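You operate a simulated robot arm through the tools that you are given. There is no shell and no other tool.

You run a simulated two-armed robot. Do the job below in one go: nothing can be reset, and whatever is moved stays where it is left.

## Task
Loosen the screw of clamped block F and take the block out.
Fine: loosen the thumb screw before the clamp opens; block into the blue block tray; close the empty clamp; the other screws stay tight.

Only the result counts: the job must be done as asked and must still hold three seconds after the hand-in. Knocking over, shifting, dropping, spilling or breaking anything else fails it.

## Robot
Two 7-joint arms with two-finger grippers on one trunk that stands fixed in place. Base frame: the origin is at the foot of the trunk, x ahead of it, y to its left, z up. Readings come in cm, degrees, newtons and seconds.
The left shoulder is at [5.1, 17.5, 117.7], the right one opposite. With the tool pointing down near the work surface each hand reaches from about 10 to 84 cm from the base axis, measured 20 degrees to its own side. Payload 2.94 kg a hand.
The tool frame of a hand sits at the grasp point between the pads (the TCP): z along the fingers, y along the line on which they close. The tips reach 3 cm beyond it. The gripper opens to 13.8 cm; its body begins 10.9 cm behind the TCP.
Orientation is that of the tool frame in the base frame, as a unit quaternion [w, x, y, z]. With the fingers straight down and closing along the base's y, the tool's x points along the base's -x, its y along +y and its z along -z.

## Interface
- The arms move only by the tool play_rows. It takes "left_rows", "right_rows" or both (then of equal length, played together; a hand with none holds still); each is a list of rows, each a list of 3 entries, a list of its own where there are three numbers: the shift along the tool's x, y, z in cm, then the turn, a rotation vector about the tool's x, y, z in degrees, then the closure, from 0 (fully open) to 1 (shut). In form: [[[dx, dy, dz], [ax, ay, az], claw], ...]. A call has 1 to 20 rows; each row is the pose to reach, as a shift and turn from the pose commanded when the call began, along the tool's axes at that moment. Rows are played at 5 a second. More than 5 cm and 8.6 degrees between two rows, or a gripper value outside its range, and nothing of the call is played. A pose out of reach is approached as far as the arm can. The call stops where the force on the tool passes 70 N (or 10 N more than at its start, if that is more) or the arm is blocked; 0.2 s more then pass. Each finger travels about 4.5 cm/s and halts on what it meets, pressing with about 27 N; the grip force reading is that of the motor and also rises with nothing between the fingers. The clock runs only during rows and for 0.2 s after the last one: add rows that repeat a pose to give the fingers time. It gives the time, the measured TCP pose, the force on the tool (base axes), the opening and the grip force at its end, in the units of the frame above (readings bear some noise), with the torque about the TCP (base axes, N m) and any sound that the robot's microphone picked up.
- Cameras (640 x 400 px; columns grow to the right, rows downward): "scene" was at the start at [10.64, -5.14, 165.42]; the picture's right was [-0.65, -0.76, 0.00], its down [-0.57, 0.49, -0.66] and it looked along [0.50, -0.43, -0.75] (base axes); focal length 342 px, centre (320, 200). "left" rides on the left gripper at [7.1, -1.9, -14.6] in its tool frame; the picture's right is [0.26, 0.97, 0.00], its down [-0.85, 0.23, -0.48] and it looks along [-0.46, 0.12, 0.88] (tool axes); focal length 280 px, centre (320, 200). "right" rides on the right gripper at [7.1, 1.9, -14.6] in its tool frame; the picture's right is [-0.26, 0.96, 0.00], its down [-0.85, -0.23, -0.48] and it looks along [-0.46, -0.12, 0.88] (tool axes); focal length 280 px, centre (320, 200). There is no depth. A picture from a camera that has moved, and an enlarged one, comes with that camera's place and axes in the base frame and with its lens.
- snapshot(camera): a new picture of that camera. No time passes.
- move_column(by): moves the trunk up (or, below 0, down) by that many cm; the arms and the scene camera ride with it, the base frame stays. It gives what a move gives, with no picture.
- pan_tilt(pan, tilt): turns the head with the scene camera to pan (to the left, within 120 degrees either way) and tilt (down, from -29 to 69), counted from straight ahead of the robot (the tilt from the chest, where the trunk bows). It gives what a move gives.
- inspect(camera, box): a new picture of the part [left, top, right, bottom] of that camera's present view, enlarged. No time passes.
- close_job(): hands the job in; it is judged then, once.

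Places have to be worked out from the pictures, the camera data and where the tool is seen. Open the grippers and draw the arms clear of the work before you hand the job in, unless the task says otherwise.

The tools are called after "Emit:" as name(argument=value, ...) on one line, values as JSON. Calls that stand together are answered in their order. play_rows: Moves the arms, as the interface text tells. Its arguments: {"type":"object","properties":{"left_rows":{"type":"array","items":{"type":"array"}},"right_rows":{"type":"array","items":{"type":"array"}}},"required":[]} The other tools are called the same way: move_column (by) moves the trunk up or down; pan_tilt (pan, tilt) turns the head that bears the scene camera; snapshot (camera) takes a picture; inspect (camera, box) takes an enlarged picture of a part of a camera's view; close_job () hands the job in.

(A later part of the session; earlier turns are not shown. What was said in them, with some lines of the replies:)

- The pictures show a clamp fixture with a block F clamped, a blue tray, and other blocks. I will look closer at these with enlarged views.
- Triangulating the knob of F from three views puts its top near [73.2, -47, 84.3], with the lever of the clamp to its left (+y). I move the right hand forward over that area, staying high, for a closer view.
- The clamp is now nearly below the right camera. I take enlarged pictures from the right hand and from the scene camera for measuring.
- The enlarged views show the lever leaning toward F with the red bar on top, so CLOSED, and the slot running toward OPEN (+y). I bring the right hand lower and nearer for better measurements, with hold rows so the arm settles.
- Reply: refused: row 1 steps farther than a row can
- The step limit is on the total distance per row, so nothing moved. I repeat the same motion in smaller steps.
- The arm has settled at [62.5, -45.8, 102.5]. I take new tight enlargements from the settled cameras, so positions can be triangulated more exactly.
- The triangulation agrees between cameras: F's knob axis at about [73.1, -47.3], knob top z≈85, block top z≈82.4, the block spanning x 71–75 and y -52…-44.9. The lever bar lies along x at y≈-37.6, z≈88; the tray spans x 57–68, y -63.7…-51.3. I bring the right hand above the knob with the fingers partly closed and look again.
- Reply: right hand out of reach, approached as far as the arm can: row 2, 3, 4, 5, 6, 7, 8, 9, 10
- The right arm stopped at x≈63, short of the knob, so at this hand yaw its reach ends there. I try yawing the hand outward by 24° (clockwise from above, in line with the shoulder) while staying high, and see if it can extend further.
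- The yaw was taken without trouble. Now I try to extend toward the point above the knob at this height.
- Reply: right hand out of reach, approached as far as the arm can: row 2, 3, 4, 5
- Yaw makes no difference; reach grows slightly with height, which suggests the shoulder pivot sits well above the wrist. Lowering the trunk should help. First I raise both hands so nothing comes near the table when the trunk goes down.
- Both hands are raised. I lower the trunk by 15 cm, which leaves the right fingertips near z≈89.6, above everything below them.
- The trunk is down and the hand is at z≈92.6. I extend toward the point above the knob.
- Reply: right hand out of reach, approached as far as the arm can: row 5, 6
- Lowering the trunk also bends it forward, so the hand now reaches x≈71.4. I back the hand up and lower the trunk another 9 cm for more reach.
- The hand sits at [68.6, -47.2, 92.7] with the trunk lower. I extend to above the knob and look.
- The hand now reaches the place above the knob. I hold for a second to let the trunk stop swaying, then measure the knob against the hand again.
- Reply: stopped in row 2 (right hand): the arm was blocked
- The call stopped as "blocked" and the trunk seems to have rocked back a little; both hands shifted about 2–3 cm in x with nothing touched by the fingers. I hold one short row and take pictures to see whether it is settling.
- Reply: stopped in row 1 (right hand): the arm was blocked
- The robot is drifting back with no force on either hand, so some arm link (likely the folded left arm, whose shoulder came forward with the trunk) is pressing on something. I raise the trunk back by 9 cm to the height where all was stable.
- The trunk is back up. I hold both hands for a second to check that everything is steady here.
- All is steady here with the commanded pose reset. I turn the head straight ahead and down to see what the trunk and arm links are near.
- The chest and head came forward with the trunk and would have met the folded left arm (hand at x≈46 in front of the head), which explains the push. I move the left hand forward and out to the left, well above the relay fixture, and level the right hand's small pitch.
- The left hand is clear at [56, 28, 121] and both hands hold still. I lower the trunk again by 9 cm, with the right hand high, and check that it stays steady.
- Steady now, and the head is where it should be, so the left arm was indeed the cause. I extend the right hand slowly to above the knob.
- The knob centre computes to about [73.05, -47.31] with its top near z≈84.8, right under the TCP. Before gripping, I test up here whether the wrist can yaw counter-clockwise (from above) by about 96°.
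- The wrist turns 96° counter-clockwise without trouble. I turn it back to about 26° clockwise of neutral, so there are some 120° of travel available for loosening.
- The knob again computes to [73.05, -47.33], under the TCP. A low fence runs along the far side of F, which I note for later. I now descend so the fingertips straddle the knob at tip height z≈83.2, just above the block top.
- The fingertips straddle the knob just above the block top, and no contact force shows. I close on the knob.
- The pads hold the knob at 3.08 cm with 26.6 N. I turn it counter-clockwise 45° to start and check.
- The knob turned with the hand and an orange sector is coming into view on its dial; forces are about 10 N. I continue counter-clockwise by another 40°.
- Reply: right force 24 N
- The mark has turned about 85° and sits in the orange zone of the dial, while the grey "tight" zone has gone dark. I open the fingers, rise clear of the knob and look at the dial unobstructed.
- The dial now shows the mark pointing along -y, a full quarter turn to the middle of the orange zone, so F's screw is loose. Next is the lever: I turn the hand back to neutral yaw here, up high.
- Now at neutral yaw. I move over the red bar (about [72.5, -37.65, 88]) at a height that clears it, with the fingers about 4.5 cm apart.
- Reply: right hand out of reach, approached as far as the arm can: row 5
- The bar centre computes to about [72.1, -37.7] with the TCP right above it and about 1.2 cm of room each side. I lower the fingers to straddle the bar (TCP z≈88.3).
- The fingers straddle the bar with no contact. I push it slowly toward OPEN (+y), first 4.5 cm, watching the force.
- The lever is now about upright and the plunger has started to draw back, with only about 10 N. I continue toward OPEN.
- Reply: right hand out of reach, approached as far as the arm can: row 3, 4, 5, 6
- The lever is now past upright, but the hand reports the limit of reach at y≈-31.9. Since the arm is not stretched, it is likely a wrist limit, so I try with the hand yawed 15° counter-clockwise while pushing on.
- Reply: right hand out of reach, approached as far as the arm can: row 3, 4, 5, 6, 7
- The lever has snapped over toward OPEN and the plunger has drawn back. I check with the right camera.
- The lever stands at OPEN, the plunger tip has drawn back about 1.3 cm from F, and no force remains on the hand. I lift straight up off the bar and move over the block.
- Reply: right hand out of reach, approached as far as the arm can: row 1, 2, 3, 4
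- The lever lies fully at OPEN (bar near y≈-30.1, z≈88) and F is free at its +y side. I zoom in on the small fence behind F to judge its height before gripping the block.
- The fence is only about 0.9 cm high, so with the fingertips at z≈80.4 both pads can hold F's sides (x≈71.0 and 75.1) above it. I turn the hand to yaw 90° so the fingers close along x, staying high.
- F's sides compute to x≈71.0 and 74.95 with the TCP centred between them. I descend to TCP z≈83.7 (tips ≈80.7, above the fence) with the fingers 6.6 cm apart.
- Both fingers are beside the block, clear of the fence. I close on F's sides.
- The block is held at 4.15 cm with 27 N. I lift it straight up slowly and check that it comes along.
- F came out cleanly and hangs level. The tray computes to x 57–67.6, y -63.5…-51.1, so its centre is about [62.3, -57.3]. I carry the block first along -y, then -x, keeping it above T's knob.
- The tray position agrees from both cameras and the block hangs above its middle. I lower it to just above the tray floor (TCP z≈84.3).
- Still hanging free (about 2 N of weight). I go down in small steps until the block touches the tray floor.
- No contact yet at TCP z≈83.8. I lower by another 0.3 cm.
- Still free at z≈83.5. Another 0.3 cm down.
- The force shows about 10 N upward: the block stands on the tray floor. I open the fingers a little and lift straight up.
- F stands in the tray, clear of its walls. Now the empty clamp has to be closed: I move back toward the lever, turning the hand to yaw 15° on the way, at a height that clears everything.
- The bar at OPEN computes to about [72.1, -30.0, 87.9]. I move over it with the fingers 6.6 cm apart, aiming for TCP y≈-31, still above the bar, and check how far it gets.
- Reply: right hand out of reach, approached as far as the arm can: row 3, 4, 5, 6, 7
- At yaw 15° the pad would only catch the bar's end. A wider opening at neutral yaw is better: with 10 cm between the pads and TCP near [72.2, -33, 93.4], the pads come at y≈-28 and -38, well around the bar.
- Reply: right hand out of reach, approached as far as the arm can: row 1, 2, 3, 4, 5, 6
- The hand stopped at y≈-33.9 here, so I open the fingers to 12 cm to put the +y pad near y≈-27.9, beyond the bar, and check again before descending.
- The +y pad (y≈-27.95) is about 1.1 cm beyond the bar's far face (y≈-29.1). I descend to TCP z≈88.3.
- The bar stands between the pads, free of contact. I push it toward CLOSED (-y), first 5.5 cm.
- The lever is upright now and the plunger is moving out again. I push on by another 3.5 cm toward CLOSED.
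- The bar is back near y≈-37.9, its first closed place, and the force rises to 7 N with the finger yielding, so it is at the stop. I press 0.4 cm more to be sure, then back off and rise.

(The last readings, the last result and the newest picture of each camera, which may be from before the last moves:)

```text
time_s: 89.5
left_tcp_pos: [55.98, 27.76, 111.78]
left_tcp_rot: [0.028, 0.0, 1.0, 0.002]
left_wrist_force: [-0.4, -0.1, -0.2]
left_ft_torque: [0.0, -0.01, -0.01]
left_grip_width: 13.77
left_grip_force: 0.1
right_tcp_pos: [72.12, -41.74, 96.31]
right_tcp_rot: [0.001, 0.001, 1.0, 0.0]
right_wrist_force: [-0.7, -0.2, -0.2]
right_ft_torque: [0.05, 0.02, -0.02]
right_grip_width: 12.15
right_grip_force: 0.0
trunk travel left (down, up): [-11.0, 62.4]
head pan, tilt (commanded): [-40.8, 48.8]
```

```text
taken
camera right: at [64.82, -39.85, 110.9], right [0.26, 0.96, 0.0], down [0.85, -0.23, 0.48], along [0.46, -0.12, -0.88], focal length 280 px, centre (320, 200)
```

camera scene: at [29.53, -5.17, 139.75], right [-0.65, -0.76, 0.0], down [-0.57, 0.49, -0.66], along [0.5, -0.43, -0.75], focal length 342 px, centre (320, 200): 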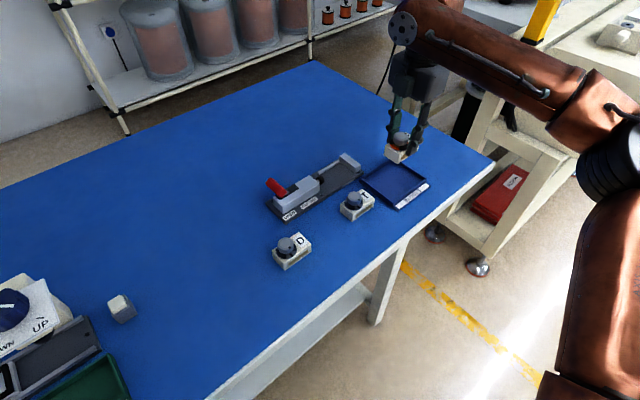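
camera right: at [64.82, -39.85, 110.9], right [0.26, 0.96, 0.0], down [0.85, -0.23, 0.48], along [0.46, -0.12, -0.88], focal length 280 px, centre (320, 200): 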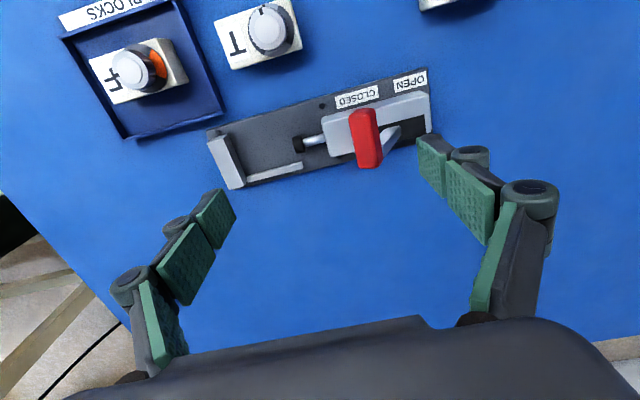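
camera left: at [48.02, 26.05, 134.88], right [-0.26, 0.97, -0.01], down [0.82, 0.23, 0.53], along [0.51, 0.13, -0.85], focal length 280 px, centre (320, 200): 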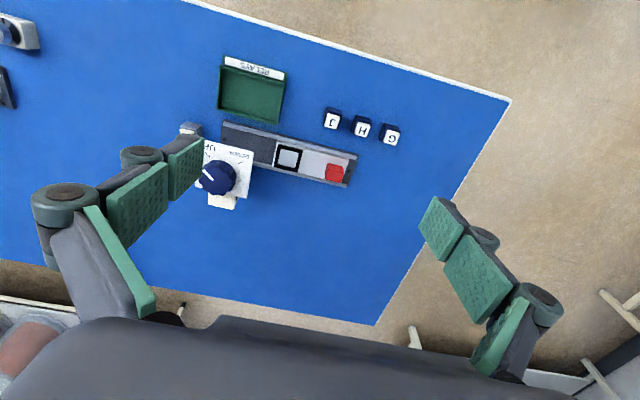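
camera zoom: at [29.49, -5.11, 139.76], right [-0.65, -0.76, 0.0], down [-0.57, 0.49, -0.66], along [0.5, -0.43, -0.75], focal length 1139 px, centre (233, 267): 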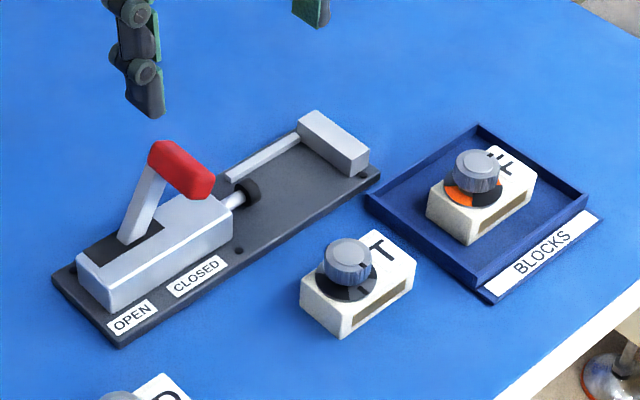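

The lever stands at CLOSED as at the start, F sits in the tray with its dial orange, and T's and D's marks look unchanged. I draw the right hand up and back, fully open, then raise the trunk.

Emit:
play_rows(right_rows=[[[0, -0.5, -3], [0, 0, 0], 0.05], [[1, -1, -6], [0, 0, 0], 0], [[3, -2, -9], [0, 0, 0], 0], [[6, -3, -11], [0, 0, 0], 0], [[9, -4, -12], [0, 0, 0], 0], [[12, -5, -12], [0, 0, 0], 0], [[12, -5, -12], [0, 0, 0], 0]])

Emit:
move_column(by=20)

Emit:
snapshot(camera="scene")

```text
time_s: 91.1
left_tcp_pos: [56.03, 27.87, 111.67]
left_tcp_rot: [0.028, 0.0, 1.0, 0.001]
left_wrist_force: [-0.1, -0.1, -0.6]
left_ft_torque: [0.0, 0.02, 0.03]
left_grip_width: 13.78
left_grip_force: 0.0
right_tcp_pos: [60.11, -46.77, 108.3]
right_tcp_rot: [0.0, 0.0, 1.0, 0.001]
right_wrist_force: [0.5, -0.2, 0.1]
right_ft_torque: [0.0, 0.03, 0.0]
right_grip_width: 13.84
right_grip_force: 0.0
right hand out of reach, approached as far as the arm can: row 1, 2
trunk travel left (down, up): [-11.0, 62.4]
head pan, tilt (commanded): [-40.8, 48.8]
```

```text
time_s: 93.2
left_tcp_pos: [56.04, 28.01, 131.75]
left_tcp_rot: [0.029, 0.001, 1.0, 0.002]
left_wrist_force: [0.4, 0.1, -0.2]
left_ft_torque: [0.01, 0.01, -0.02]
left_grip_width: 13.78
left_grip_force: 0.0
right_tcp_pos: [57.48, -46.72, 130.67]
right_tcp_rot: [0.024, 0.0, 1.0, 0.0]
right_wrist_force: [-0.3, 0.2, -0.5]
right_ft_torque: [0.02, 0.0, -0.02]
right_grip_width: 13.79
right_grip_force: 0.0
trunk travel left (down, up): [-31.0, 42.4]
head pan, tilt (commanded): [-40.8, 48.8]
```

```text
taken
camera scene: at [12.94, -5.1, 161.35], right [-0.65, -0.76, 0.0], down [-0.57, 0.49, -0.66], along [0.5, -0.43, -0.75], focal length 342 px, centre (320, 200)
```

scene: 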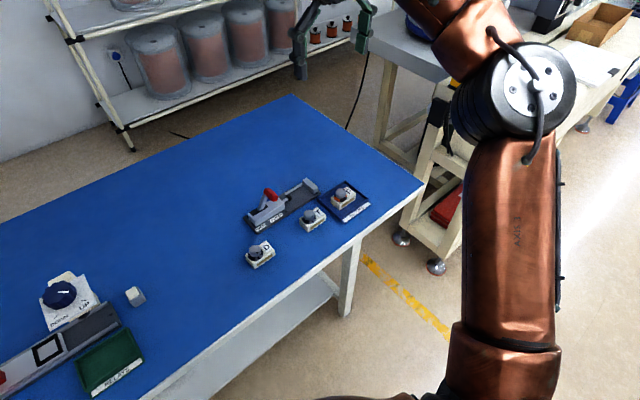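

The work is clear of the hands. I draw the right hand further back and take final close views of the fixture, the tray and the other blocks.

Emit:
play_rows(right_rows=[[[3.5, 0, 0], [0, 0, 0], 0], [[7, -0.5, 1], [0, 0, 0], 0], [[10.5, -1, 2], [0, 0, 0], 0], [[13, -1.5, 3], [0, 0, 0], 0], [[15, -2, 4], [0, 0, 0], 0], [[15, -2, 4], [0, 0, 0], 0], [[15, -2, 4], [0, 0, 0], 0], [[15, -2, 4], [0, 0, 0], 0]])

Emit:
inspect(camera="scene", box=[230, 165, 390, 275])

Emit:
snapshot(camera="scene")

Emit:
inspect(camera="right", box=[200, 100, 500, 300])

```text
time_s: 95.0
left_tcp_pos: [55.86, 27.81, 131.85]
left_tcp_rot: [0.028, 0.0, 1.0, 0.002]
left_wrist_force: [-0.6, 0.7, -0.6]
left_ft_torque: [-0.01, -0.03, 0.03]
left_grip_width: 13.81
left_grip_force: 0.0
right_tcp_pos: [42.72, -48.67, 125.96]
right_tcp_rot: [0.026, 0.001, 1.0, 0.001]
right_wrist_force: [0.2, 1.0, 0.0]
right_ft_torque: [-0.03, 0.0, 0.01]
right_grip_width: 13.82
right_grip_force: 0.0
trunk travel left (down, up): [-31.0, 42.4]
head pan, tilt (commanded): [-40.8, 48.8]
```

```text
3.64 times, centred on (310, 220) of scene
camera zoom: at [12.89, -5.11, 161.37], right [-0.65, -0.76, 0.0], down [-0.57, 0.49, -0.66], along [0.5, -0.43, -0.75], focal length 1243 px, centre (356, 127)
```

zoom: 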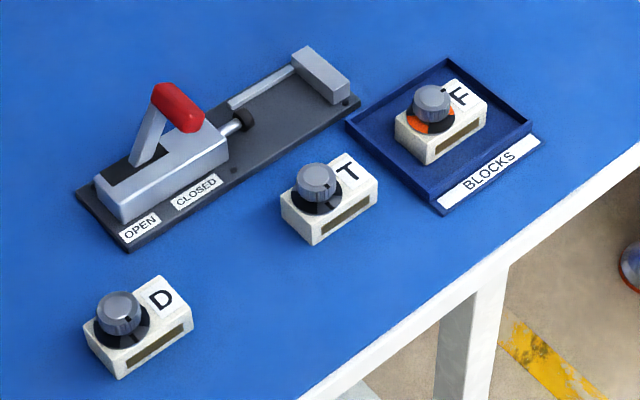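

```text
taken
camera scene: at [12.89, -5.11, 161.37], right [-0.65, -0.76, 0.0], down [-0.57, 0.49, -0.66], along [0.5, -0.43, -0.75], focal length 342 px, centre (320, 200)
```

scene: 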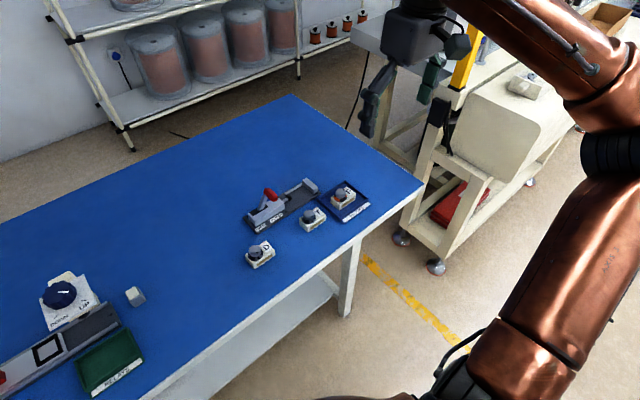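

```text
2.00 times, centred on (350, 200) of right
camera zoom: at [34.72, -46.81, 140.16], right [0.26, 0.96, 0.01], down [0.82, -0.23, 0.52], along [0.5, -0.12, -0.86], focal length 561 px, centre (260, 200)
```

zoom: 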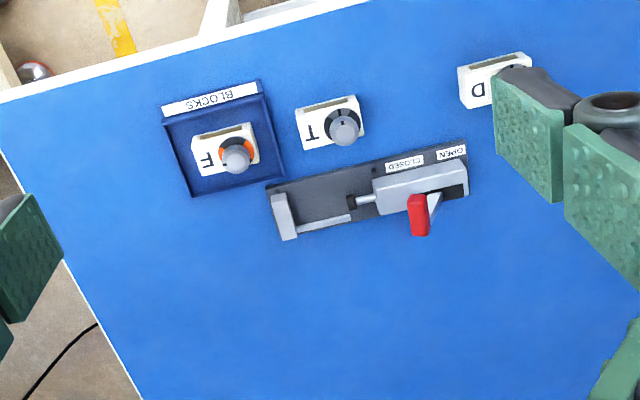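

Everything is in place: F is in the blue tray with its screw loose, the empty clamp is closed, T and D are unmoved with their screws tight, and both hands are open and clear. I hand the job in.

Emit:
close_job()

```text
The job is handed in.
```

I've handed the job in. Block F is out of the clamp and standing in the blue block tray.

- **Screw:** I turned F's thumb screw about a quarter turn counter-clockwise before opening the clamp. Its dial now shows orange, which I took to mean loose.
- **Clamp:** The empty clamp is closed again, with the lever back against its stop on the CLOSED side.
- **Other blocks:** T and D weren't touched. They are where they started, and their dials look unchanged in the final pictures.
- **Arms:** Both hands are open and clear of the work, and nothing else on the table was moved.

Early on, the call to hold the right hand above F stopped as "blocked". I had lowered the trunk so that hand could reach, and this brought the head and chest forward, most likely against the folded left arm. I moved the left arm aside, and it didn't happen again.
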